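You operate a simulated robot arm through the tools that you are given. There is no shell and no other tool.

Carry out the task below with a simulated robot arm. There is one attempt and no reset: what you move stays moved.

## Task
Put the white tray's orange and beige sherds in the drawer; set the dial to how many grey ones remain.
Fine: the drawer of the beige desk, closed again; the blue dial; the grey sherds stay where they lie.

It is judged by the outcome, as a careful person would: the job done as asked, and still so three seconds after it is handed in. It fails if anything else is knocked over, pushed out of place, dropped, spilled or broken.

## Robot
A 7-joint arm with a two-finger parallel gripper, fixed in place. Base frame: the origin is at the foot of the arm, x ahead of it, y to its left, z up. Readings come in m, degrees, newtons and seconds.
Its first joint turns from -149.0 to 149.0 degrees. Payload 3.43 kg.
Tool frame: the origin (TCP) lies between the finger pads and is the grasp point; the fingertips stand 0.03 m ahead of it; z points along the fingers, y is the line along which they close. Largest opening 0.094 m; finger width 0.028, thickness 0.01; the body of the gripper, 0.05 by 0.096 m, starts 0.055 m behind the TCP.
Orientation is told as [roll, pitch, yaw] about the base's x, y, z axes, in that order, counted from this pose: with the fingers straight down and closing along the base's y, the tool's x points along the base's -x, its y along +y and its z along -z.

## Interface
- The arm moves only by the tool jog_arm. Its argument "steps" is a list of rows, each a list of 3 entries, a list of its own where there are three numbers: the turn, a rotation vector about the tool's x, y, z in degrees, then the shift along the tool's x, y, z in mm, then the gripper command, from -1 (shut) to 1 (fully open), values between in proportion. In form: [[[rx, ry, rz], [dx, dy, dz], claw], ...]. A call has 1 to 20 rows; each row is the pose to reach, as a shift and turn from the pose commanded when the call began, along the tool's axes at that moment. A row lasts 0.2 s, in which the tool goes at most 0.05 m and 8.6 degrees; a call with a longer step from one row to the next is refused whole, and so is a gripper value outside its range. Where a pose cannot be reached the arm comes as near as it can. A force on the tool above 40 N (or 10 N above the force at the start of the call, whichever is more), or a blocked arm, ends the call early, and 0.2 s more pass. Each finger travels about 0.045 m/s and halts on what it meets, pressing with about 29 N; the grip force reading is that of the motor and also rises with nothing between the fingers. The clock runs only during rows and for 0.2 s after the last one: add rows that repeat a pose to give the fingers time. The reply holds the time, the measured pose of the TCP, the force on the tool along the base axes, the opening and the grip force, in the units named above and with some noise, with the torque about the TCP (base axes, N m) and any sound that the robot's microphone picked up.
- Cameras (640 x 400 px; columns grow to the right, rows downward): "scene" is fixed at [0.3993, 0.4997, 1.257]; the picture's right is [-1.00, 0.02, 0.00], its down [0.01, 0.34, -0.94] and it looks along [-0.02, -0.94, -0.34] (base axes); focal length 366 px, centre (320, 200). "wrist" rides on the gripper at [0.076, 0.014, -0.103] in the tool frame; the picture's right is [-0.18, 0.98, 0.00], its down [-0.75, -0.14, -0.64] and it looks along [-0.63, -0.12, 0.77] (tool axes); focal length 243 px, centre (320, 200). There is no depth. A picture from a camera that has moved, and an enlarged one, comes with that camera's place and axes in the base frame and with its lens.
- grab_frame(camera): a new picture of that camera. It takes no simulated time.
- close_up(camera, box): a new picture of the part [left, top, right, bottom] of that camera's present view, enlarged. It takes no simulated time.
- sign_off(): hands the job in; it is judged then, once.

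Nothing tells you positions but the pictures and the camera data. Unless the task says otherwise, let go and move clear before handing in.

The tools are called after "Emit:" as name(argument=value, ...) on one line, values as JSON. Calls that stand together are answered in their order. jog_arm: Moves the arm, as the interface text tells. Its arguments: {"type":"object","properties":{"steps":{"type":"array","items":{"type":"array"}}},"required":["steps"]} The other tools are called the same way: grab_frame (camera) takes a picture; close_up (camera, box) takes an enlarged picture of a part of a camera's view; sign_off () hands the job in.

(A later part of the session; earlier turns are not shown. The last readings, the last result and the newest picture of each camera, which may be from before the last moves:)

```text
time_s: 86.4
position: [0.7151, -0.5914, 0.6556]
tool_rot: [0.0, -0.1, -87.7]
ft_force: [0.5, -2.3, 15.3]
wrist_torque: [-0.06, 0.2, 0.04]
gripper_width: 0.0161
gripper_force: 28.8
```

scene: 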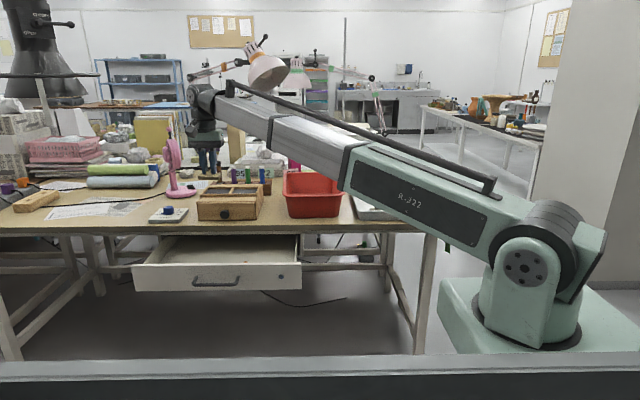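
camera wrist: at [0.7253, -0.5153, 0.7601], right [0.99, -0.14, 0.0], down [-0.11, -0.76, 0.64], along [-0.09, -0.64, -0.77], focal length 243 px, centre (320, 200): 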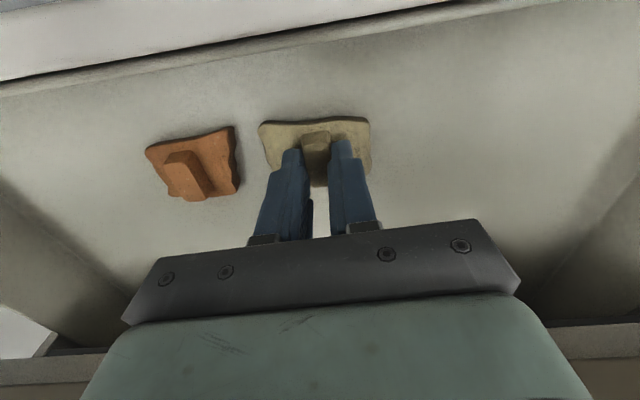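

The sherd is resting on the drawer floor (15 N). I'll ease off 1 mm, release, and rise.

Emit:
jog_arm(steps=[[[0, 0, 0], [0, 0, -1], -1], [[0, 0, 0], [0, 0, -1], -0.3], [[0, 0, 0], [0, 0, -1], -0.3], [[0, 0, 0], [0, 0, -1], -0.3], [[0, 0, 0], [0, 0, -6], -0.3], [[0, 0, 0], [0, 0, -15], -0.3], [[0, 0, 0], [0, 0, -30], -0.3], [[0, 0, 0], [0, 0, -60], -0.3], [[0, 0, 0], [0, 0, -100], -0.3], [[0, 0, 0], [0, 0, -145], -0.3], [[0, 0, 0], [0, 0, -190], -0.3], [[0, 0, 0], [0, 0, -235], -0.3], [[0, 0, 0], [0, 0, -280], -0.3], [[0, 0, 0], [0, 0, -325], -0.3], [[0, 0, 0], [0, 0, -325], -0.3]])

Emit:
grab_frame(camera="wrist")

Emit:
close_up(camera="wrist", box=[410, 110, 530, 210])

Emit:
grab_frame(camera="scene")

```text
time_s: 89.6
position: [0.7168, -0.588, 0.9777]
tool_rot: [0.0, 0.0, -87.8]
ft_force: [-0.6, -0.7, 0.0]
wrist_torque: [0.0, 0.01, -0.02]
gripper_width: 0.0327
gripper_force: 0.0
```

```text
taken
camera wrist: at [0.728, -0.5121, 1.0801], right [0.99, -0.14, 0.0], down [-0.11, -0.76, 0.64], along [-0.09, -0.64, -0.77], focal length 243 px, centre (320, 200)
```

wrist: 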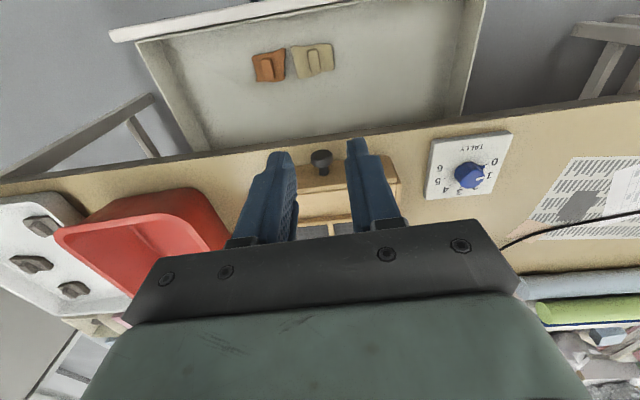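

```text
4.00 times, centred on (470, 160) of wrist
camera zoom: at [0.728, -0.5121, 1.0801], right [0.99, -0.14, 0.0], down [-0.11, -0.76, 0.64], along [-0.09, -0.64, -0.77], focal length 970 px, centre (-280, 360)
```

zoom: 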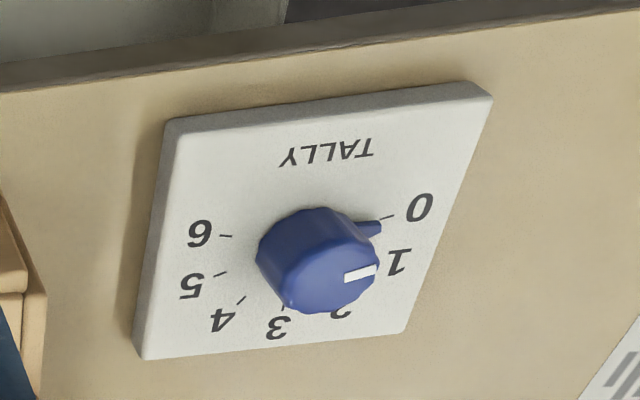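

```text
taken
```

scene: 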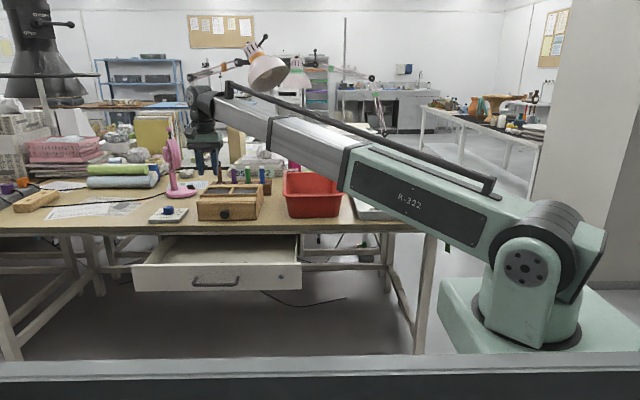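

Both sherds are in the drawer. The dial knob triangulates to about (0.921, -0.747), top z 0.778, and its nub sits between 0 and 1. I'll close the drawer first, so I'm moving clear and turning back to yaw 0.

Emit:
jog_arm(steps=[[[0, 0, -8], [17, -10, 0], -1], [[0, 0, -16], [35, -20, 0], -1], [[0, 0, -24], [52, -30, 5], -1], [[0, 0, -32], [70, -40, 10], -1], [[0, 0, -40], [87, -50, 15], -1], [[0, 0, -48], [105, -60, 20], -1], [[0, 0, -56], [122, -70, 25], -1], [[0, 0, -64], [140, -80, 30], -1], [[0, 0, -72], [157, -90, 35], -1], [[0, 0, -80], [175, -100, 40], -1], [[0, 0, -87.8], [192, -110, 50], -1], [[0, 0, -87.8], [192, -110, 50], -1]])

```text
time_s: 92.2
position: [0.5978, -0.4037, 0.9297]
tool_rot: [0.1, -0.1, 0.2]
ft_force: [0.5, -0.1, 0.3]
wrist_torque: [0.0, 0.03, -0.01]
gripper_width: 0.0003
gripper_force: 30.0
```

Now rolling the closed gripper 70° and lowering in front of the drawer panel, to the left of the handle.

Emit:
jog_arm(steps=[[[7, 0, 0], [0, 2, 25], -1], [[14, 0, 0], [0, 4, 50], -1], [[21, 0, 0], [0, 6, 75], -1], [[28, 0, 0], [0, 8, 100], -1], [[35, 0, 0], [0, 10, 125], -1], [[42, 0, 0], [0, 12, 150], -1], [[49, 0, 0], [0, 14, 175], -1], [[56, 0, 0], [0, 16, 200], -1], [[63, 0, 0], [0, 18, 225], -1], [[70, 0, 0], [0, 20, 250], -1], [[70, 0, 0], [0, 20, 263], -1], [[70, 0, 0], [0, 20, 263], -1]])

Emit:
grab_frame(camera="wrist")

Emit:
grab_frame(camera="scene")

```text
time_s: 94.8
position: [0.5963, -0.3821, 0.6663]
tool_rot: [-70.1, 0.0, 0.2]
ft_force: [-0.4, 0.3, 0.1]
wrist_torque: [0.0, 0.01, 0.0]
gripper_width: 0.0
gripper_force: 29.5
```

```text
taken
camera wrist: at [0.5202, -0.2808, 0.6887], right [0.18, 0.34, -0.92], down [0.75, 0.56, 0.35], along [0.63, -0.76, -0.15], focal length 243 px, centre (320, 200)
```

wrist: 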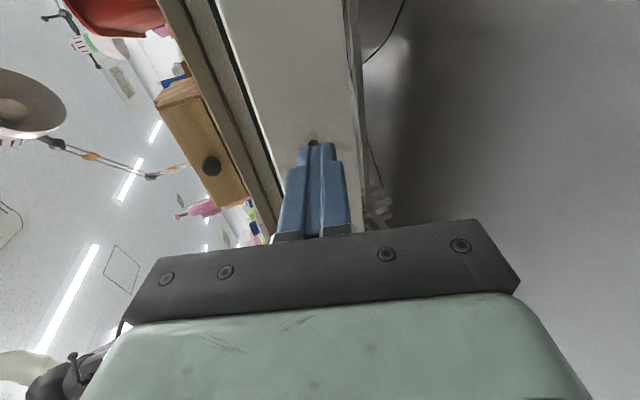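

```text
taken
```

scene: 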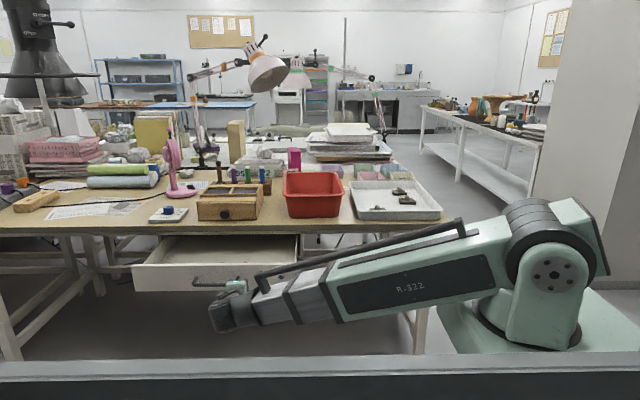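

The tips will meet the panel clear of the handle at z ≈ 0.65. Pushing straight in along -y.

Emit:
jog_arm(steps=[[[0, 0, 0], [0, -6.8, 18.8], -1], [[0, 0, 0], [0, -13.6, 37.6], -1], [[0, 0, 0], [0, -20.4, 56.4], -1], [[0, 0, 0], [0, -25.5, 70.5], -1], [[0, 0, 0], [0, -28.9, 79.9], -1], [[0, 0, 0], [0, -32.3, 89.3], -1], [[0, 0, 0], [0, -35.7, 98.7], -1], [[0, 0, 0], [0, -39.1, 108.1], -1], [[0, 0, 0], [0, -42.5, 117.5], -1], [[0, 0, 0], [0, -45.9, 126.9], -1], [[0, 0, 0], [0, -49.3, 136.3], -1], [[0, 0, 0], [0, -52.7, 145.7], -1], [[0, 0, 0], [0, -56.1, 155.1], -1], [[0, 0, 0], [0, -59.5, 164.5], -1], [[0, 0, 0], [0, -62.9, 173.9], -1], [[0, 0, 0], [0, -66.3, 183.3], -1]])

Emit:
grab_frame(camera="scene")

Emit:
grab_frame(camera="wrist")

```text
time_s: 98.2
position: [0.5961, -0.5787, 0.6663]
tool_rot: [-70.0, 0.1, 0.1]
ft_force: [-0.2, 1.4, 0.1]
wrist_torque: [0.03, 0.02, -0.03]
gripper_width: 0.0
gripper_force: 29.1
```

```text
taken
```

scene: 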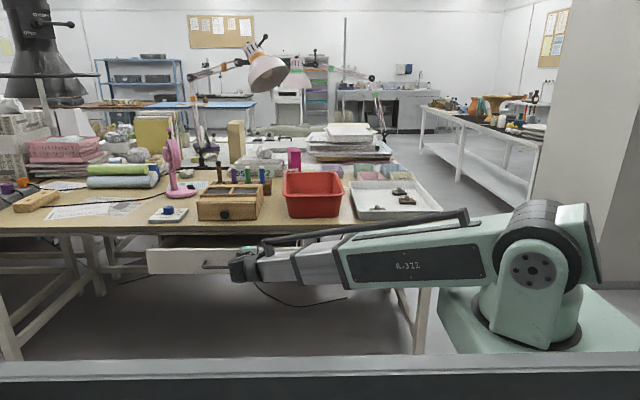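

```text
taken
camera wrist: at [0.5196, -0.4774, 0.6879], right [0.18, 0.34, -0.92], down [0.75, 0.56, 0.35], along [0.63, -0.76, -0.15], focal length 243 px, centre (320, 200)
```

wrist: 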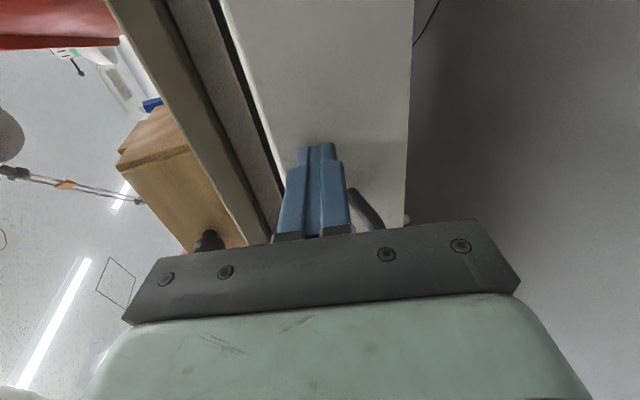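

The drawer is closing. I'll continue until it stops.

Emit:
jog_arm(steps=[[[0, 0, 0], [0, -3.4, 9.4], -1], [[0, 0, 0], [0, -6.8, 18.8], -1], [[0, 0, 0], [0, -10.2, 28.2], -1], [[0, 0, 0], [0, -13.6, 37.6], -1], [[0, 0, 0], [0, -17, 47], -1], [[0, 0, 0], [0, -20.4, 56.4], -1], [[0, 0, 0], [0, -23.8, 65.8], -1], [[0, 0, 0], [0, -26.5, 73.3], -1], [[0, 0, 0], [0, -28.6, 79], -1], [[0, 0, 0], [0, -29.9, 82.7], -1], [[0, 0, 0], [0, -31.3, 86.5], -1], [[0, 0, 0], [0, -32.6, 90.2], -1], [[0, 0, 0], [0, -34, 94], -1], [[0, 0, 0], [0, -35.4, 97.8], -1], [[0, 0, 0], [0, -36.7, 101.5], -1], [[0, 0, 0], [0, -38.1, 105.3], -1]])

Emit:
grab_frame(camera="scene")

Emit:
grab_frame(camera="wrist")

```text
time_s: 101.1
position: [0.5966, -0.6741, 0.6673]
tool_rot: [-70.0, 0.0, 0.3]
ft_force: [0.6, 12.9, 2.4]
wrist_torque: [-0.04, 0.01, -0.06]
gripper_width: 0.0001
gripper_force: 28.9
stopped in row 14: the force on the tool passed its limit at 47 N (the readings are from after the stop); the commanded pose is now the measured one
```

```text
taken
```

scene: 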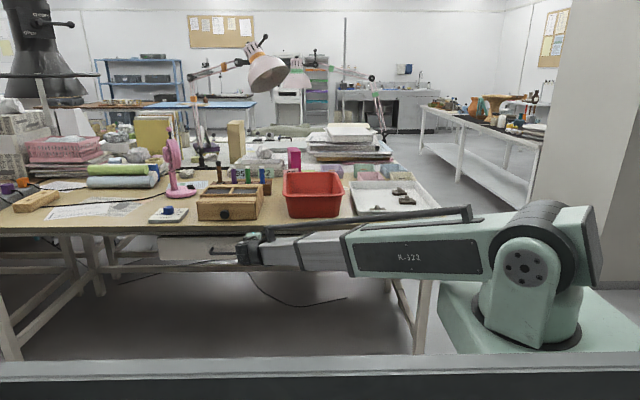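

```text
taken
camera wrist: at [0.52, -0.5735, 0.6888], right [0.18, 0.34, -0.92], down [0.75, 0.56, 0.35], along [0.63, -0.76, -0.15], focal length 243 px, centre (320, 200)
```

wrist: 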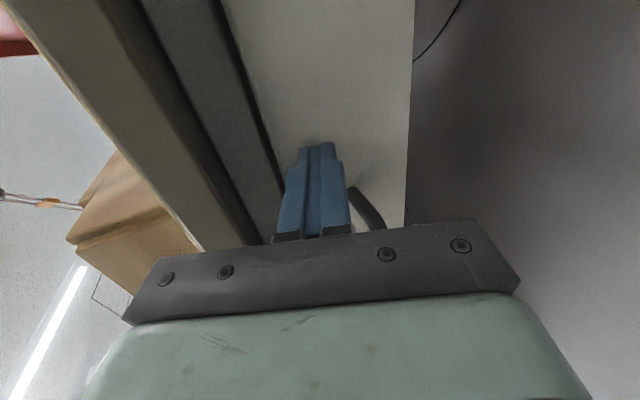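

The drawer has hit its stop and is closed. Backing straight off and lifting clear.

Emit:
jog_arm(steps=[[[0, 0, 0], [0, 3.4, -9.4], -1], [[0, 0, 0], [0, 13.6, -37.6], -1], [[0, 0, 0], [0, 28.9, -79.9], -1], [[0, 0, 0], [0, 45.9, -126.9], -1], [[0, 0, 0], [0, 61.2, -169.2], -1], [[0, 0, 0], [0, 30, -185], -1], [[0, 0, 0], [0, -12, -200], -1], [[0, 0, 0], [0, -54, -216], -1], [[0, 0, 0], [0, -96, -232], -1], [[0, 0, 0], [0, -138, -248], -1], [[0, 0, 0], [0, -180, -264], -1], [[0, 0, 0], [0, -222, -280], -1], [[0, 0, 0], [0, -222, -280], -1]])

Emit:
grab_frame(camera="scene")

Emit:
grab_frame(camera="wrist")

```text
time_s: 103.9
position: [0.5958, -0.4904, 0.9712]
tool_rot: [-69.8, 0.0, 0.2]
ft_force: [0.4, 0.4, -0.3]
wrist_torque: [-0.01, 0.02, -0.01]
gripper_width: 0.0003
gripper_force: 28.9
```

```text
taken
```

scene: 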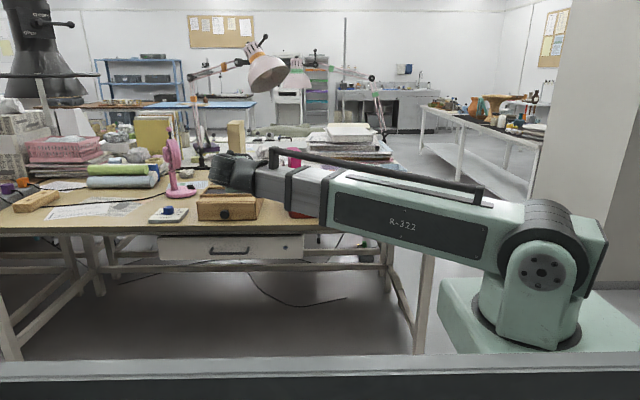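

```text
taken
camera wrist: at [0.5189, -0.3888, 0.9934], right [0.18, 0.34, -0.92], down [0.75, 0.56, 0.35], along [0.63, -0.76, -0.15], focal length 243 px, centre (320, 200)
```

wrist: 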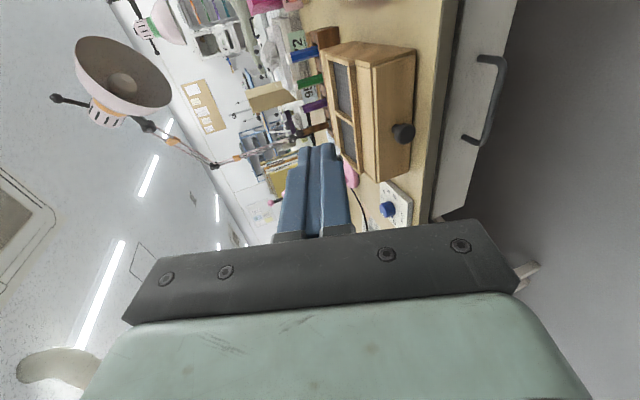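

The drawer looks fully closed. Now I need to reach the dial, far out at R ≈ 1.18 m. I'll twist the tool so the camera is on top and the fingers close horizontally.

Emit:
jog_arm(steps=[[[0, 0, -8.2], [0, 0, 0], -1], [[0, 0, -16.4], [0, 0, 0], -1], [[0, 0, -24.6], [0, 0, 0], -1], [[0, 0, -32.8], [0, 0, 0], -1], [[0, 0, -41], [0, 0, 0], -1], [[0, 0, -49.2], [0, 0, 0], -1], [[0, 0, -57.4], [0, 0, 0], -1], [[0, 0, -65.6], [0, 0, 0], -1], [[0, 0, -73.8], [0, 0, 0], -1], [[0, 0, -82], [0, 0, 0], -1], [[0, 0, -90], [0, 0, 0], -1], [[0, 0, -90], [0, 0, 0], -1]])

Emit:
grab_frame(camera="wrist")

Emit:
close_up(camera="scene", box=[140, 195, 320, 275])

```text
time_s: 106.5
position: [0.5965, -0.4879, 0.9708]
tool_rot: [0.3, 70.0, 90.3]
ft_force: [0.0, -0.4, 0.3]
wrist_torque: [-0.02, 0.01, -0.01]
gripper_width: 0.0
gripper_force: 28.9
```

```text
taken
camera wrist: at [0.5814, -0.4187, 1.0781], right [-0.98, 0.06, -0.17], down [0.14, 0.86, -0.49], along [0.12, -0.5, -0.86], focal length 243 px, centre (320, 200)
```

wrist: 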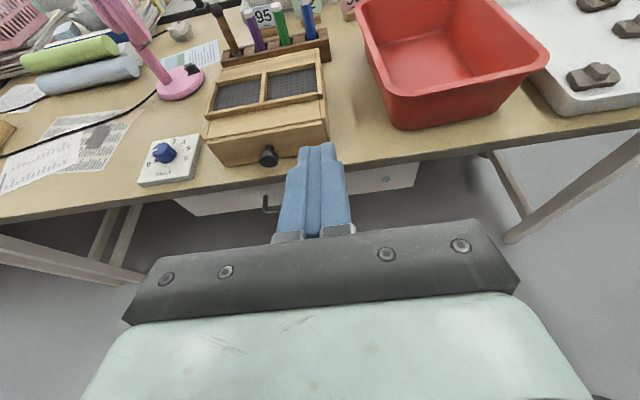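

```text
3.56 times, centred on (230, 235) of scene
camera zoom: at [0.3993, 0.4997, 1.257], right [-1.0, 0.02, 0.0], down [0.01, 0.34, -0.94], along [-0.02, -0.94, -0.34], focal length 1301 px, centre (640, 76)
```

zoom: 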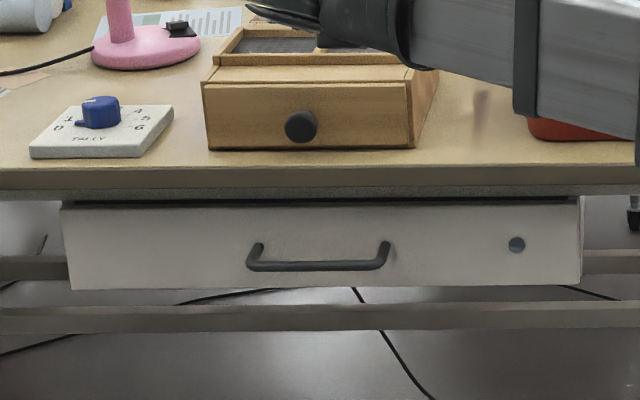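

The camera is now on top with a good view of the dial. I'll swing the tool toward the dial's azimuth at a safe height to test how far the arm reaches.

Emit:
jog_arm(steps=[[[3.7, 0, -1.34], [5.3, -19.5, 14.6], -1], [[7.4, 0, -2.68], [10.6, -39, 29.2], -1], [[11.1, 0, -4.02], [15.9, -58.5, 43.8], -1], [[14.7, 0, -5.35], [21.1, -78, 58.4], -1], [[18.4, 0, -6.7], [26.4, -97.5, 73], -1], [[22.1, 0, -8], [31.7, -117, 87.6], -1], [[25.8, 0, -9.4], [37, -136.5, 102.3], -1], [[29.5, 0, -10.7], [42.3, -156, 116.9], -1], [[33.2, 0, -12.1], [47.6, -175.5, 131.5], -1], [[36.9, 0, -13.4], [52.8, -195, 146.1], -1], [[40.5, 0, -14.7], [58.1, -214.5, 160.7], -1], [[44.2, 0, -16.1], [63.4, -234, 175.3], -1], [[47.9, 0, -17.4], [68.7, -253.5, 189.9], -1], [[47.9, 0, -17.4], [68.7, -253.5, 189.9], -1]])

Emit:
grab_frame(camera="wrist")

Emit:
grab_frame(camera="scene")

```text
time_s: 109.5
position: [0.85, -0.6734, 0.9687]
tool_rot: [-0.3, 70.1, 137.4]
ft_force: [1.0, -1.3, -0.2]
wrist_torque: [0.0, 0.01, 0.0]
gripper_width: 0.0
gripper_force: 29.4
out of reach, approached as far as the arm can: row 13, 14
```

```text
taken
camera wrist: at [0.7877, -0.6354, 1.0747], right [-0.71, -0.68, -0.17], down [-0.54, 0.68, -0.49], along [0.46, -0.25, -0.85], focal length 243 px, centre (320, 200)
```

wrist: 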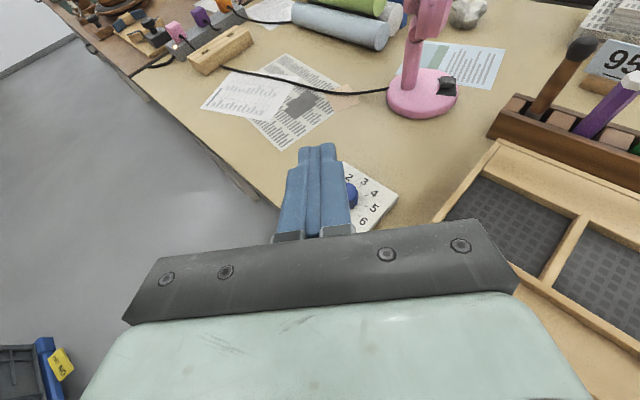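

```text
taken
```

scene: 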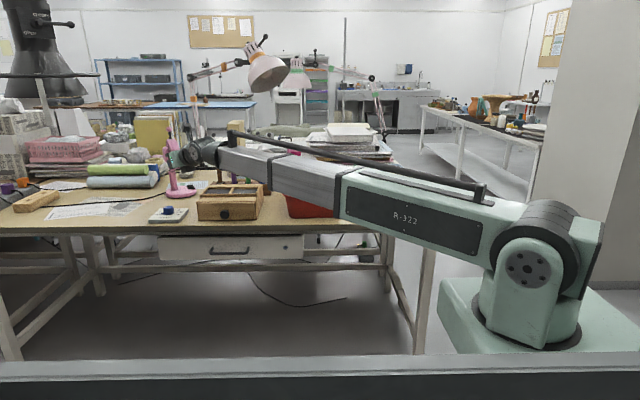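

The arm stopped at R ≈ 1.085 with the yaw a little short. I'll pull back 10 cm with the same orientation to see whether distance or a joint limit is the constraint.

Emit:
jog_arm(steps=[[[0, 0, 0], [0, 0, -35], -1], [[0, 0, 0], [0, 0, -70], -1], [[0, 0, 0], [0, 0, -100], -1], [[0, 0, 0], [0, 0, -100], -1]])

```text
time_s: 110.5
position: [0.7788, -0.6082, 1.0034]
tool_rot: [-0.3, 70.2, 137.2]
ft_force: [-0.6, -0.3, -0.5]
wrist_torque: [-0.02, 0.0, 0.05]
gripper_width: 0.0
gripper_force: 28.6
```

Now I'll test whether the yaw can go further at this shorter radius.

Emit:
jog_arm(steps=[[[4.7, 0, -1.7], [0, 0, 0], -1], [[9.4, 0, -3.4], [0, 0, 0], -1], [[14.1, 0, -5.1], [0, 0, 0], -1], [[14.1, 0, -5.1], [0, 0, 0], -1]])

```text
time_s: 111.5
position: [0.7792, -0.6084, 1.0027]
tool_rot: [-0.4, 70.2, 137.3]
ft_force: [-0.7, 0.7, -0.1]
wrist_torque: [-0.01, -0.05, 0.02]
gripper_width: 0.0
gripper_force: 28.6
out of reach, approached as far as the arm can: row 1, 2, 3, 4
```

The limit is in the last joint's twist, not the distance. I'll back the yaw off by 2° and push outward to test the true reach, still at a safe height.

Emit:
jog_arm(steps=[[[-1.9, 0, 0.7], [5, 1, 30], -1], [[-1.9, 0, 0.7], [10, 3, 60], -1], [[-1.9, 0, 0.7], [15, 4, 90], -1], [[-1.9, 0, 0.7], [20, 5, 115], -1], [[-1.9, 0, 0.7], [25, 6, 145], -1], [[-1.9, 0, 0.7], [30, 7.7, 171], -1], [[-1.9, 0, 0.7], [30, 7.7, 171], -1]])

Emit:
grab_frame(camera="wrist")

Emit:
grab_frame(camera="scene")

```text
time_s: 113.1
position: [0.9018, -0.7297, 0.9724]
tool_rot: [-0.4, 70.2, 135.2]
ft_force: [0.4, 0.5, 1.0]
wrist_torque: [0.01, 0.0, 0.01]
gripper_width: 0.0
gripper_force: 29.2
```

```text
taken
camera wrist: at [0.8408, -0.6909, 1.0792], right [-0.73, -0.66, -0.17], down [-0.51, 0.7, -0.49], along [0.45, -0.27, -0.85], focal length 243 px, centre (320, 200)
```

wrist: 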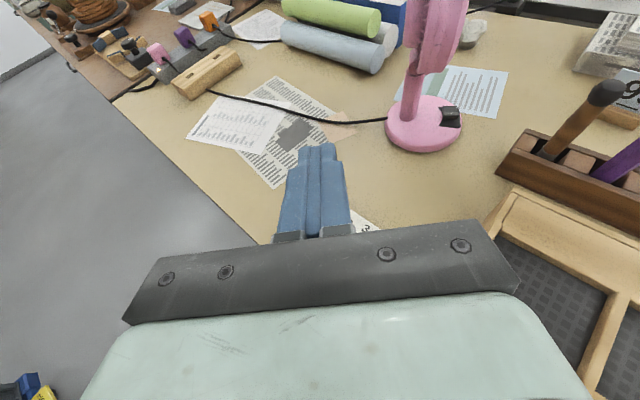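

```text
taken
```

scene: 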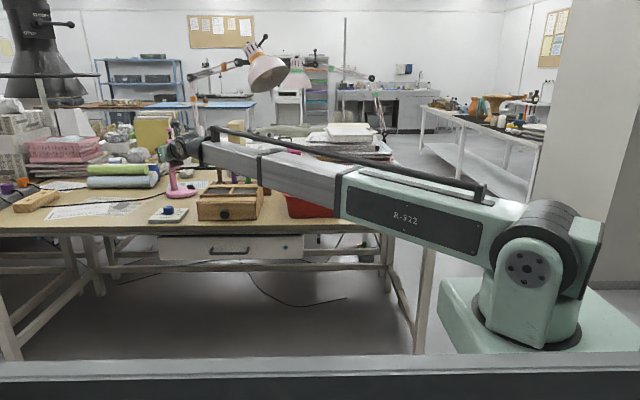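

R = 1.16 is reachable. I'll test a steeper, more convenient tilt of 45° directly above the knob, opening the fingers as well.

Emit:
jog_arm(steps=[[[0, -5, 0], [-2, 0, 6], 0.4], [[0, -10, 0], [-5, -0.5, 12], 0.4], [[0, -15, 0], [-7, -0.8, 18], 0.4], [[0, -20, 0], [-10, -1, 25], 0.4], [[0, -25, 0], [-12, -1.3, 31.5], 0.4], [[0, -25, 0], [-12, -1.3, 31.5], 0.4]])

Emit:
grab_frame(camera="wrist")

Emit:
close_up(camera="scene", box=[120, 130, 280, 230])

```text
time_s: 114.5
position: [0.9254, -0.7416, 0.9499]
tool_rot: [-0.2, 45.1, 134.5]
ft_force: [0.6, -0.1, 0.0]
wrist_torque: [-0.01, 0.0, -0.01]
gripper_width: 0.0659
gripper_force: 0.1
out of reach, approached as far as the arm can: row 5, 6
```

```text
taken
camera wrist: at [0.9005, -0.7373, 1.0773], right [-0.79, -0.6, -0.13], down [-0.59, 0.8, -0.08], along [0.15, 0.01, -0.99], focal length 243 px, centre (320, 200)
```

wrist: 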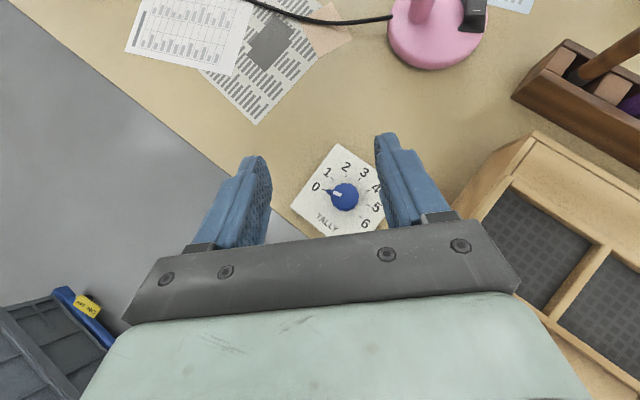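

```text
4.00 times, centred on (200, 180) of scene
camera zoom: at [0.3993, 0.4997, 1.257], right [-1.0, 0.02, 0.0], down [0.01, 0.34, -0.94], along [-0.02, -0.94, -0.34], focal length 1463 px, centre (800, 280)
```

zoom: 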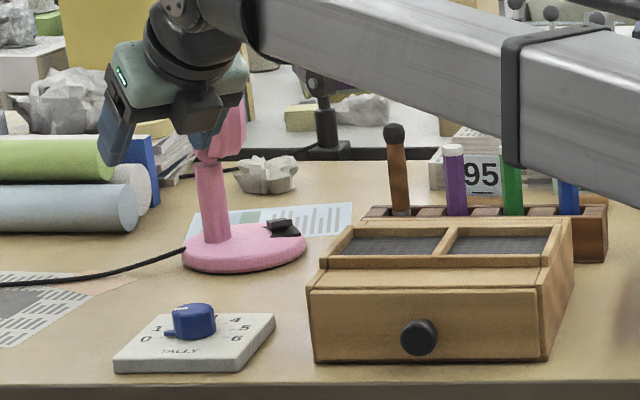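

An excellent top-down view of the dial. I'll zoom in to measure the tick angles and nub direction.

Emit:
close_up(camera="wrist", box=[280, 135, 400, 245])

```text
3.64 times, centred on (340, 190) of wrist
camera zoom: at [0.9005, -0.7373, 1.0773], right [-0.79, -0.6, -0.13], down [-0.59, 0.8, -0.08], along [0.15, 0.01, -0.99], focal length 882 px, centre (247, 236)
```

zoom: 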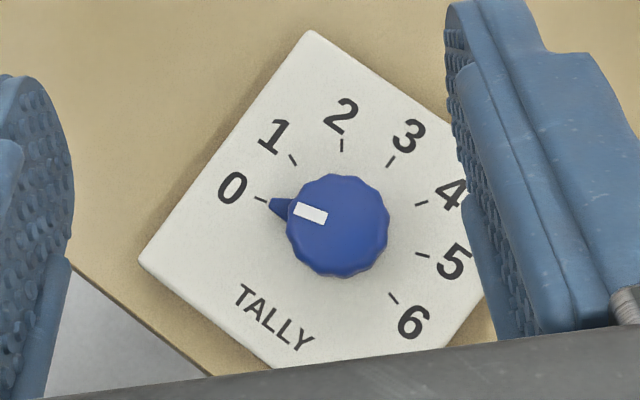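

The nub points at 0, the ticks are 35° apart, and 3 is about 105° clockwise of 0 seen from above. The knob axis is near (0.9245, -0.754). I'll go down to z ≈ 0.86 at a 60° tilt and check the view.

Emit:
jog_arm(steps=[[[0, 5, 0], [-20, 3, 19], 0.4], [[0, 10, 0], [-42, 6, 40], 0.4], [[0, 15, 0], [-65, 9.3, 62], 0.4], [[0, 15, 0], [-65, 9.3, 62], 0.4]])

Emit:
grab_frame(camera="wrist")

Emit:
close_up(camera="scene", box=[120, 140, 260, 230])

```text
time_s: 115.5
position: [0.9168, -0.7483, 0.8593]
tool_rot: [-0.2, 60.2, 135.3]
ft_force: [-0.8, -0.7, -0.1]
wrist_torque: [0.03, -0.01, 0.0]
gripper_width: 0.0661
gripper_force: 0.0
```

```text
taken
camera wrist: at [0.8697, -0.7223, 0.9757], right [-0.75, -0.64, -0.16], down [-0.57, 0.75, -0.33], along [0.34, -0.16, -0.93], focal length 243 px, centre (320, 200)
```

wrist: 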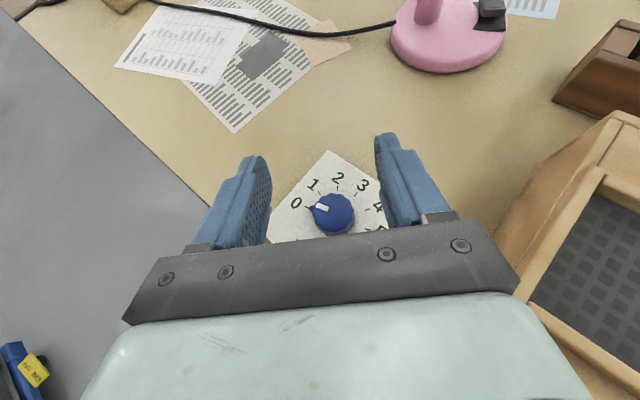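

```text
4.44 times, centred on (190, 185) of scene
camera zoom: at [0.3993, 0.4997, 1.257], right [-1.0, 0.02, 0.0], down [0.01, 0.34, -0.94], along [-0.02, -0.94, -0.34], focal length 1626 px, centre (898, 267)
```

zoom: 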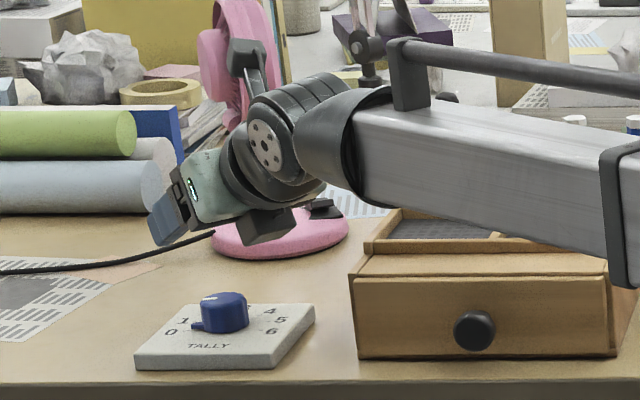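

Reached. I'll test the working stroke here, 8 cm above the knob: a 35° clockwise swing about the knob axis.

Emit:
jog_arm(steps=[[[-6.1, 0, 3.5], [0.1, -1.1, 0.2], 0.4], [[-12.2, 0, 7], [0.2, -2.3, 0.3], 0.4], [[-18.2, 0, 10.4], [0.3, -3.4, 0.5], 0.4], [[-24.3, 0, 13.9], [0.4, -4.6, 0.6], 0.4], [[-30.4, 0, 17.4], [0.5, -5.7, 0.8], 0.4], [[-30.4, 0, 17.4], [0.5, -5.7, 0.8], 0.4]])

Emit:
grab_frame(camera="wrist")

Emit:
close_up(camera="scene", box=[120, 140, 260, 230])

```text
time_s: 116.9
position: [0.9217, -0.7436, 0.8612]
tool_rot: [-0.1, 60.1, 100.3]
ft_force: [0.4, -0.4, 0.4]
wrist_torque: [-0.03, -0.01, 0.01]
gripper_width: 0.0656
gripper_force: 0.0
```

```text
taken
camera wrist: at [0.8978, -0.6953, 0.9782], right [-0.98, -0.09, -0.16], down [-0.03, 0.94, -0.33], along [0.18, -0.32, -0.93], focal length 243 px, centre (320, 200)
```

wrist: 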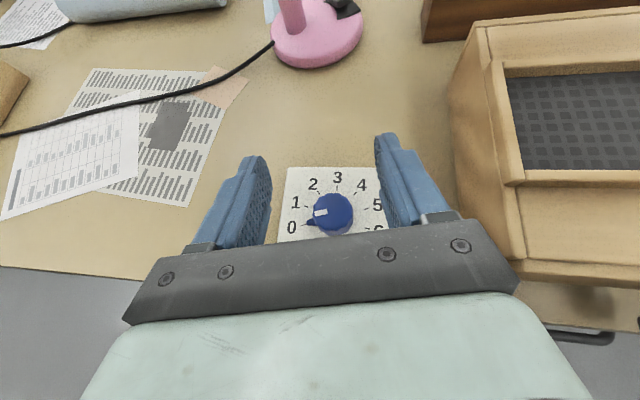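

```text
4.44 times, centred on (190, 185) of scene
camera zoom: at [0.3993, 0.4997, 1.257], right [-1.0, 0.02, 0.0], down [0.01, 0.34, -0.94], along [-0.02, -0.94, -0.34], focal length 1626 px, centre (898, 267)
```

zoom: 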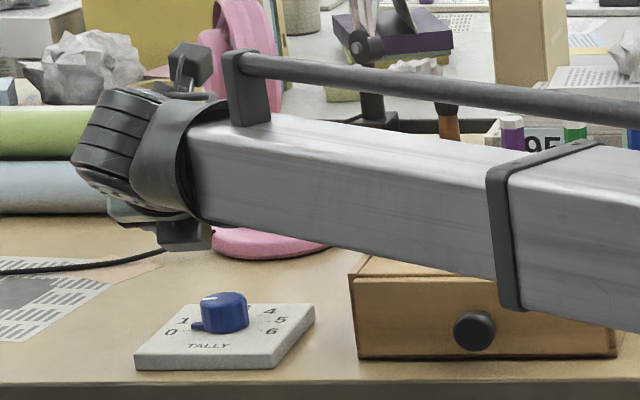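

The stroke is fully reachable. I'll swing back to the start angle and lower until the fingers straddle the knob.

Emit:
jog_arm(steps=[[[6, 0, -3.4], [0, 0.7, 0], 0.4], [[12, 0, -6.9], [0, 1.3, 0], 0.4], [[18.1, 0, -10.3], [0, 2, 0], 0.4], [[24.1, 0, -13.8], [0, 2.6, 0], 0.4], [[30.1, 0, -17.2], [0, 3.3, 0], 0.4], [[30.1, 0, -17.2], [-17, 3.3, 11], 0.4], [[30.1, 0, -17.2], [-34, 3.3, 21.6], 0.4], [[30.1, 0, -17.2], [-45, 3.3, 28.4], 0.4], [[30.1, 0, -17.2], [-51.8, 3.3, 32.4], 0.4], [[30.1, 0, -17.2], [-51.8, 3.3, 32.4], 0.4]])

Emit:
grab_frame(camera="wrist")

Emit:
close_up(camera="wrist", box=[240, 120, 420, 250])

Emit:
close_up(camera="scene", box=[130, 170, 220, 230])

```text
time_s: 119.1
position: [0.9176, -0.7456, 0.8017]
tool_rot: [-0.3, 60.2, 135.0]
ft_force: [0.1, 0.0, -0.3]
wrist_torque: [0.01, 0.0, 0.01]
gripper_width: 0.066
gripper_force: 0.1
```

```text
taken
camera wrist: at [0.8713, -0.7197, 0.9182], right [-0.76, -0.63, -0.16], down [-0.56, 0.76, -0.33], along [0.33, -0.16, -0.93], focal length 243 px, centre (320, 200)
```

wrist: 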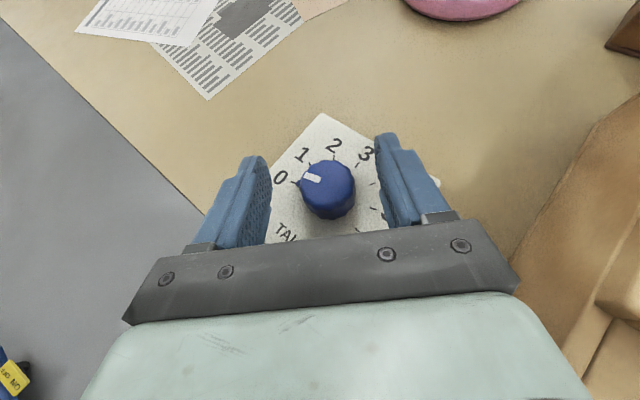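

```text
3.08 times, centred on (330, 185) of wrist
camera zoom: at [0.8713, -0.7197, 0.9182], right [-0.76, -0.63, -0.16], down [-0.56, 0.76, -0.33], along [0.33, -0.16, -0.93], focal length 746 px, centre (289, 246)
```

zoom: 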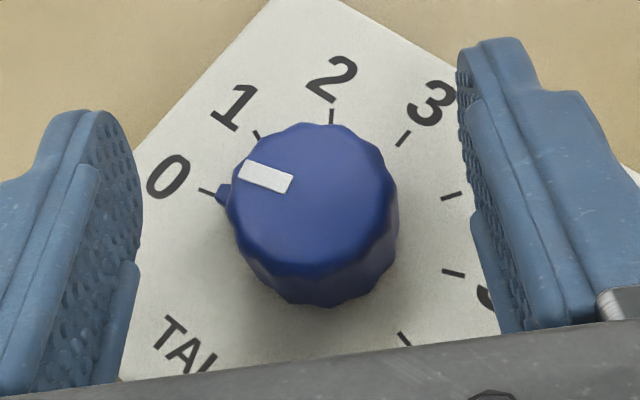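

```text
6.67 times, centred on (175, 200) of scene
camera zoom: at [0.3993, 0.4997, 1.257], right [-1.0, 0.02, 0.0], down [0.01, 0.34, -0.94], along [-0.02, -0.94, -0.34], focal length 2439 px, centre (1287, 200)
```

zoom: 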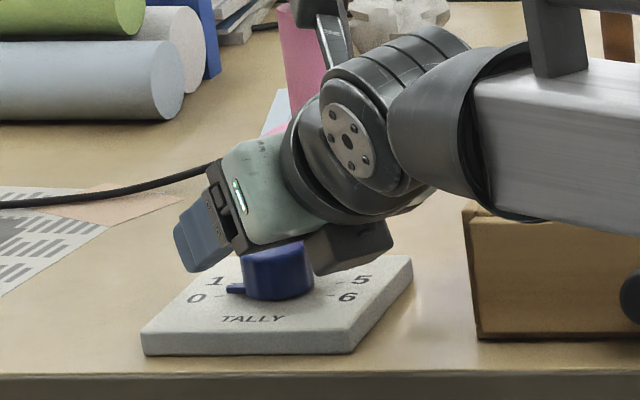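

Centring will be right once lowered. I'll go down 17 mm more to knob level.

Emit:
jog_arm(steps=[[[0, 0, 0], [-5, 0, 2.9], 0.4], [[0, 0, 0], [-10, 0, 5.7], 0.4], [[0, 0, 0], [-13, 0, 7.5], 0.4], [[0, 0, 0], [-15.4, 0, 8.8], 0.4], [[0, 0, 0], [-15.4, 0, 8.8], 0.4]])

Emit:
close_up(camera="wrist", box=[240, 120, 420, 250])

Emit:
close_up(camera="scene", box=[140, 180, 200, 220])

```text
time_s: 120.3
position: [0.9194, -0.7461, 0.783]
tool_rot: [-0.2, 60.2, 135.0]
ft_force: [0.3, -0.7, 4.5]
wrist_torque: [-0.16, 0.05, 0.01]
gripper_width: 0.0655
gripper_force: 0.0
```

```text
3.08 times, centred on (330, 185) of wrist
camera zoom: at [0.8721, -0.72, 0.9001], right [-0.76, -0.63, -0.16], down [-0.56, 0.76, -0.34], along [0.33, -0.16, -0.93], focal length 746 px, centre (289, 246)
```

zoom: 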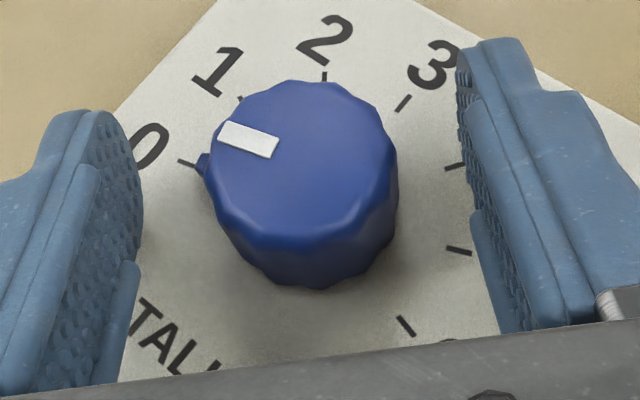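

```text
10.00 times, centred on (170, 200) of scene
camera zoom: at [0.3993, 0.4997, 1.257], right [-1.0, 0.02, 0.0], down [0.01, 0.34, -0.94], along [-0.02, -0.94, -0.34], focal length 3658 px, centre (1820, 200)
```

zoom: 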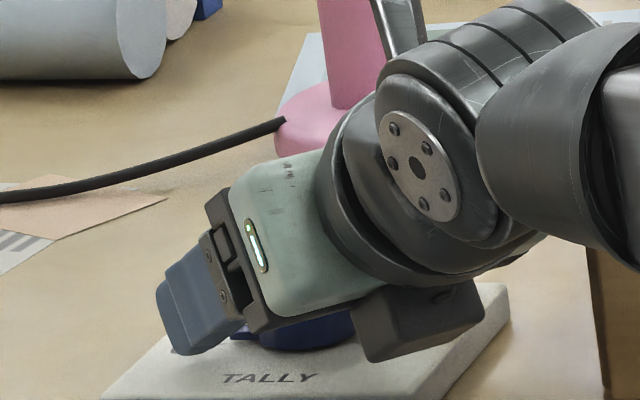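

The right fingertip touches the plate very lightly. I'll rise 1.5 mm, shift 0.8 mm to centre, and close on the knob.

Emit:
jog_arm(steps=[[[0, 0, 0], [1.3, 0.8, -0.8], 0.4], [[0, 0, 0], [1.3, 0.8, -0.8], 0], [[0, 0, 0], [1.3, 0.8, -0.8], -0.2], [[0, 0, 0], [1.3, 0.8, -0.8], -0.5], [[0, 0, 0], [1.3, 0.8, -0.8], -0.5], [[0, 0, 0], [1.3, 0.8, -0.8], -0.5], [[0, 0, 0], [1.3, 0.8, -0.8], -0.5]])

Emit:
close_up(camera="wrist", box=[240, 120, 420, 250])

Emit:
close_up(camera="scene", box=[130, 180, 220, 230])

```text
time_s: 121.9
position: [0.917, -0.7482, 0.7831]
tool_rot: [-0.3, 60.1, 134.9]
ft_force: [-7.9, -6.0, -1.5]
wrist_torque: [-0.2, 0.31, -0.17]
gripper_width: 0.0341
gripper_force: 45.2
```

```text
3.08 times, centred on (330, 185) of wrist
camera zoom: at [0.8708, -0.7212, 0.9007], right [-0.76, -0.63, -0.16], down [-0.56, 0.76, -0.33], along [0.33, -0.16, -0.93], focal length 746 px, centre (289, 246)
```

zoom: 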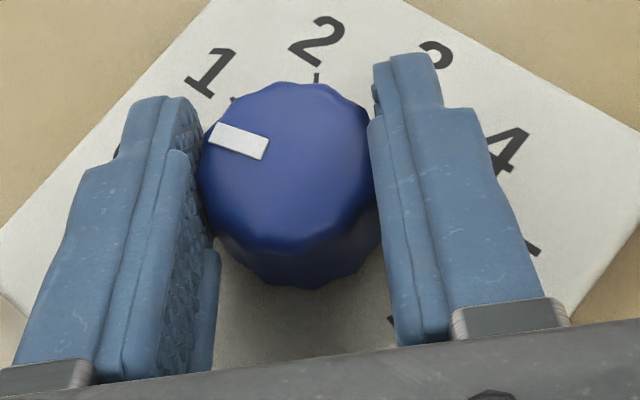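

```text
7.11 times, centred on (175, 205) of scene
camera zoom: at [0.3993, 0.4997, 1.257], right [-1.0, 0.02, 0.0], down [0.01, 0.34, -0.94], along [-0.02, -0.94, -0.34], focal length 2601 px, centre (1351, 164)
```

zoom: 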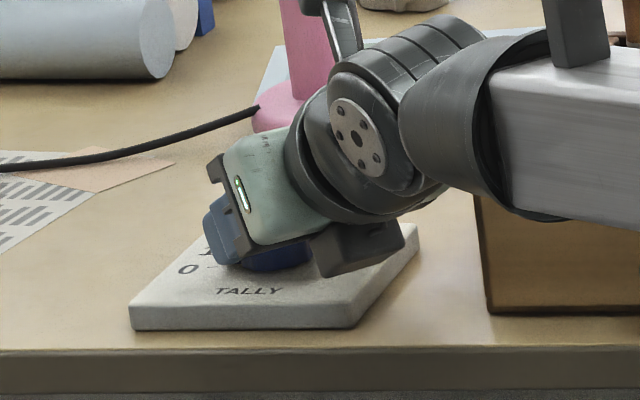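

The knob is gripped at 34 mm and nothing else has moved. First clockwise stroke: 38° about the knob axis.

Emit:
jog_arm(steps=[[[-4.12, 0, 2.37], [0, -0.4, 0], -0.5], [[-8.24, 0, 4.74], [0.1, -1.2, 0.1], -0.5], [[-12.35, 0, 7.1], [0.2, -2.1, 0.3], -0.5], [[-16.47, 0, 9.47], [0.3, -2.9, 0.5], -0.5], [[-20.59, 0, 11.84], [0.4, -3.7, 0.8], -0.5], [[-24.71, 0, 14.21], [0.6, -4.5, 1.1], -0.5], [[-28.82, 0, 16.58], [0.9, -5.3, 1.5], -0.5], [[-32.94, 0, 18.94], [1.1, -6, 1.9], -0.5], [[-32.94, 0, 18.94], [1.1, -6, 1.9], -0.5]])

Emit:
close_up(camera="wrist", box=[240, 120, 420, 250])

Emit:
close_up(camera="scene", box=[130, 180, 220, 230])

```text
time_s: 123.9
position: [0.9235, -0.7423, 0.7852]
tool_rot: [-0.2, 60.1, 96.9]
ft_force: [-4.6, -22.5, 1.0]
wrist_torque: [-0.86, 0.24, -0.08]
gripper_width: 0.0341
gripper_force: 45.1
```

```text
3.08 times, centred on (330, 185) of wrist
camera zoom: at [0.9028, -0.6951, 0.901], right [-0.99, -0.03, -0.16], down [0.03, 0.94, -0.33], along [0.16, -0.33, -0.93], focal length 746 px, centre (289, 246)
```

zoom: 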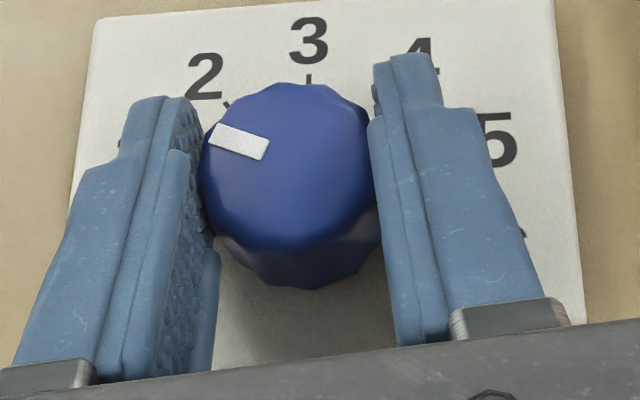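

```text
7.11 times, centred on (175, 205) of scene
camera zoom: at [0.3993, 0.4997, 1.257], right [-1.0, 0.02, 0.0], down [0.01, 0.34, -0.94], along [-0.02, -0.94, -0.34], focal length 2601 px, centre (1351, 164)
```

zoom: 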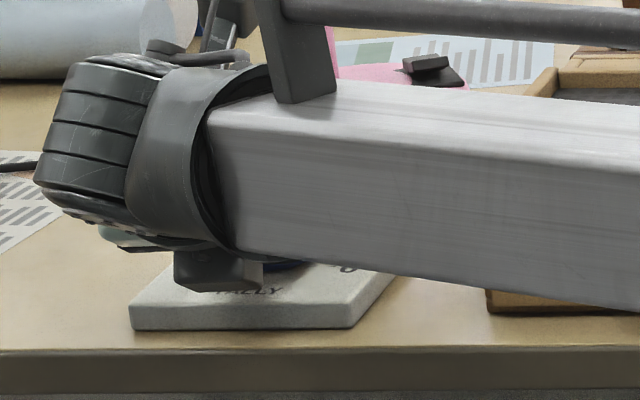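

The knob turned with the gripper and the plate didn't move. I'll open and look.

Emit:
jog_arm(steps=[[[0, 0, 0], [0, 0, 0], 0.4], [[0, 0, 0], [0, 0, 0], 0.4], [[0, 0, 0], [0, 0, 0], 0.4], [[0, 0, 0], [0, 0, 0], 0.4]])

Emit:
close_up(camera="wrist", box=[240, 120, 420, 250])

```text
time_s: 124.9
position: [0.9232, -0.7428, 0.7839]
tool_rot: [-0.3, 60.0, 96.8]
ft_force: [-0.3, 0.0, 0.1]
wrist_torque: [0.02, 0.01, 0.02]
gripper_width: 0.0659
gripper_force: 0.1
```

```text
3.08 times, centred on (330, 185) of wrist
camera zoom: at [0.9029, -0.694, 0.901], right [-0.99, -0.03, -0.16], down [0.02, 0.94, -0.33], along [0.16, -0.33, -0.93], focal length 746 px, centre (289, 246)
```

zoom: 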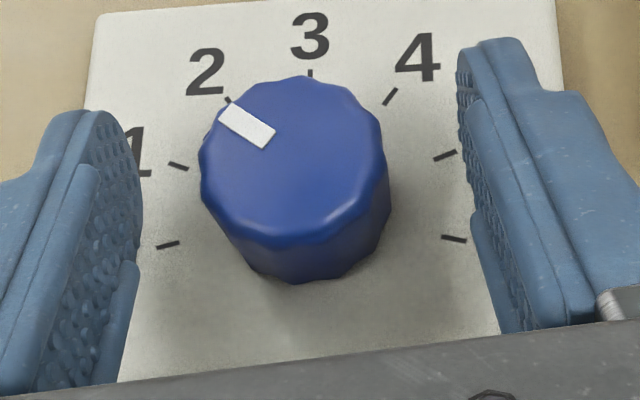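

The dial now reads about halfway between 1 and 2; some extra rotation came from closing and releasing. It needs about 51° more. I'll swing back to the start angle with the fingers open.

Emit:
jog_arm(steps=[[[6.6, 0, -3.8], [1.5, 1.2, 0], 0.4], [[13.2, 0, -7.6], [1.8, 2.4, 0.8], 0.4], [[19.7, 0, -11.4], [2.2, 3.7, 1.6], 0.4], [[26.3, 0, -15.2], [2.6, 4.9, 2.4], 0.4], [[32.9, 0, -19], [3, 6.1, 3.1], 0.4], [[32.9, 0, -19], [3, 6.1, 3.1], 0.4]])

Emit:
close_up(camera="wrist", box=[240, 120, 420, 250])

Emit:
close_up(camera="scene", box=[130, 180, 220, 230])

```text
time_s: 126.3
position: [0.9191, -0.7475, 0.7863]
tool_rot: [-0.1, 60.3, 135.1]
ft_force: [0.9, 0.2, -0.2]
wrist_torque: [0.02, 0.0, -0.01]
gripper_width: 0.0657
gripper_force: 0.1
```

```text
3.08 times, centred on (330, 185) of wrist
camera zoom: at [0.8722, -0.7219, 0.9028], right [-0.76, -0.63, -0.16], down [-0.56, 0.76, -0.33], along [0.33, -0.16, -0.93], focal length 746 px, centre (289, 246)
```

zoom: 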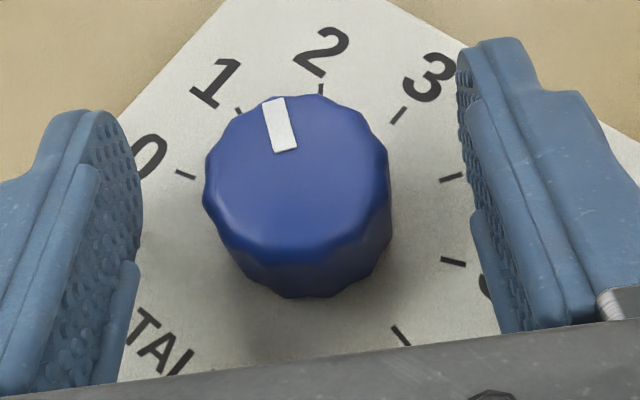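

```text
7.11 times, centred on (175, 205) of scene
camera zoom: at [0.3993, 0.4997, 1.257], right [-1.0, 0.02, 0.0], down [0.01, 0.34, -0.94], along [-0.02, -0.94, -0.34], focal length 2601 px, centre (1351, 164)
```

zoom: 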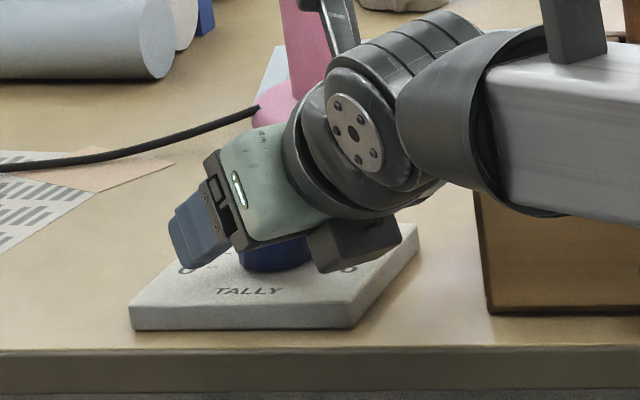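

The mark is at about -38°, with 3 at about -89°. I'll lower 2 mm and regrip.

Emit:
jog_arm(steps=[[[0, 0, 0], [-1.7, 0, 1], 0.4], [[0, 0, 0], [-1.7, 0, 1], 0], [[0, 0, 0], [-1.7, 0, 1], -0.2], [[0, 0, 0], [-1.7, 0, 1], -0.5], [[0, 0, 0], [-1.7, 0, 1], -0.5], [[0, 0, 0], [-1.7, 0, 1], -0.5], [[0, 0, 0], [-1.7, 0, 1], -0.5]])

Emit:
close_up(camera="wrist", box=[240, 120, 420, 250])

```text
time_s: 127.9
position: [0.9186, -0.7486, 0.7831]
tool_rot: [-0.1, 60.0, 135.1]
ft_force: [-4.5, -6.4, 0.6]
wrist_torque: [-0.24, 0.02, -0.06]
gripper_width: 0.0339
gripper_force: 44.9
```

```text
3.08 times, centred on (330, 185) of wrist
camera zoom: at [0.872, -0.7223, 0.9004], right [-0.76, -0.63, -0.16], down [-0.56, 0.76, -0.33], along [0.33, -0.16, -0.93], focal length 746 px, centre (289, 246)
```

zoom: 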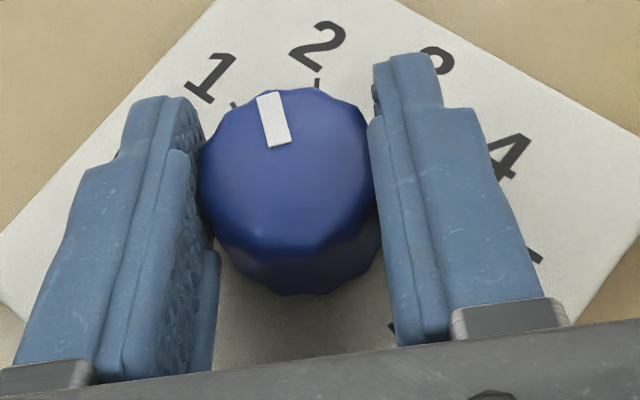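

Regripped. Second stroke: 42° clockwise.

Emit:
jog_arm(steps=[[[-4.55, 0, 2.6], [0, -0.7, 0], -0.5], [[-9.1, 0, 5.25], [0.1, -1.6, 0.15], -0.5], [[-13.6, 0, 7.9], [0.2, -2.5, 0.3], -0.5], [[-18.2, 0, 10.5], [0.35, -3.5, 0.6], -0.5], [[-22.7, 0, 13.1], [0.5, -4.4, 0.9], -0.5], [[-27.3, 0, 15.75], [0.8, -5.2, 1.3], -0.5], [[-31.8, 0, 18.4], [1.05, -6, 1.8], -0.5], [[-36.4, 0, 21], [1.35, -6.7, 2.3], -0.5], [[-36.4, 0, 21], [1.35, -6.7, 2.3], -0.5]])

Emit:
close_up(camera="wrist", box=[240, 120, 420, 250])

Emit:
close_up(camera="scene", box=[130, 180, 220, 230])

```text
time_s: 129.9
position: [0.9241, -0.7449, 0.7834]
tool_rot: [-0.2, 60.1, 92.8]
ft_force: [-2.4, -14.1, 4.4]
wrist_torque: [-1.14, -0.02, -0.03]
gripper_width: 0.0339
gripper_force: 45.1
```

```text
3.08 times, centred on (330, 185) of wrist
camera zoom: at [0.9071, -0.6952, 0.9006], right [-0.99, 0.04, -0.16], down [0.09, 0.94, -0.33], along [0.14, -0.34, -0.93], focal length 746 px, centre (289, 246)
```

zoom: 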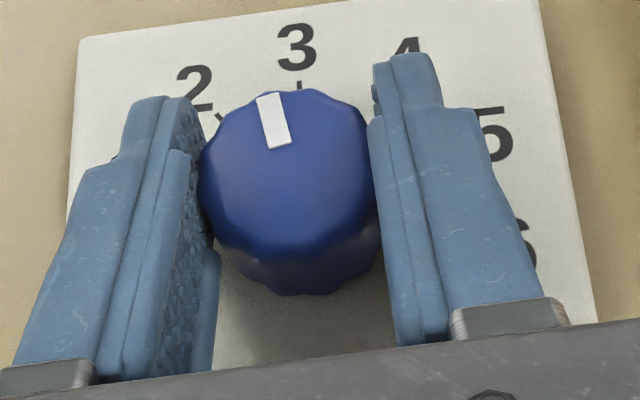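

```text
7.11 times, centred on (175, 205) of scene
camera zoom: at [0.3993, 0.4997, 1.257], right [-1.0, 0.02, 0.0], down [0.01, 0.34, -0.94], along [-0.02, -0.94, -0.34], focal length 2601 px, centre (1351, 164)
```

zoom: 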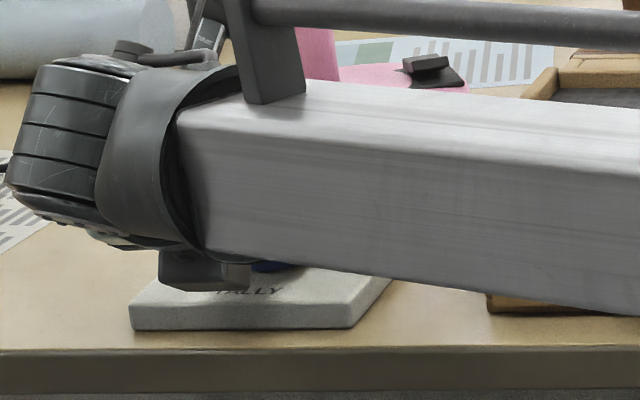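

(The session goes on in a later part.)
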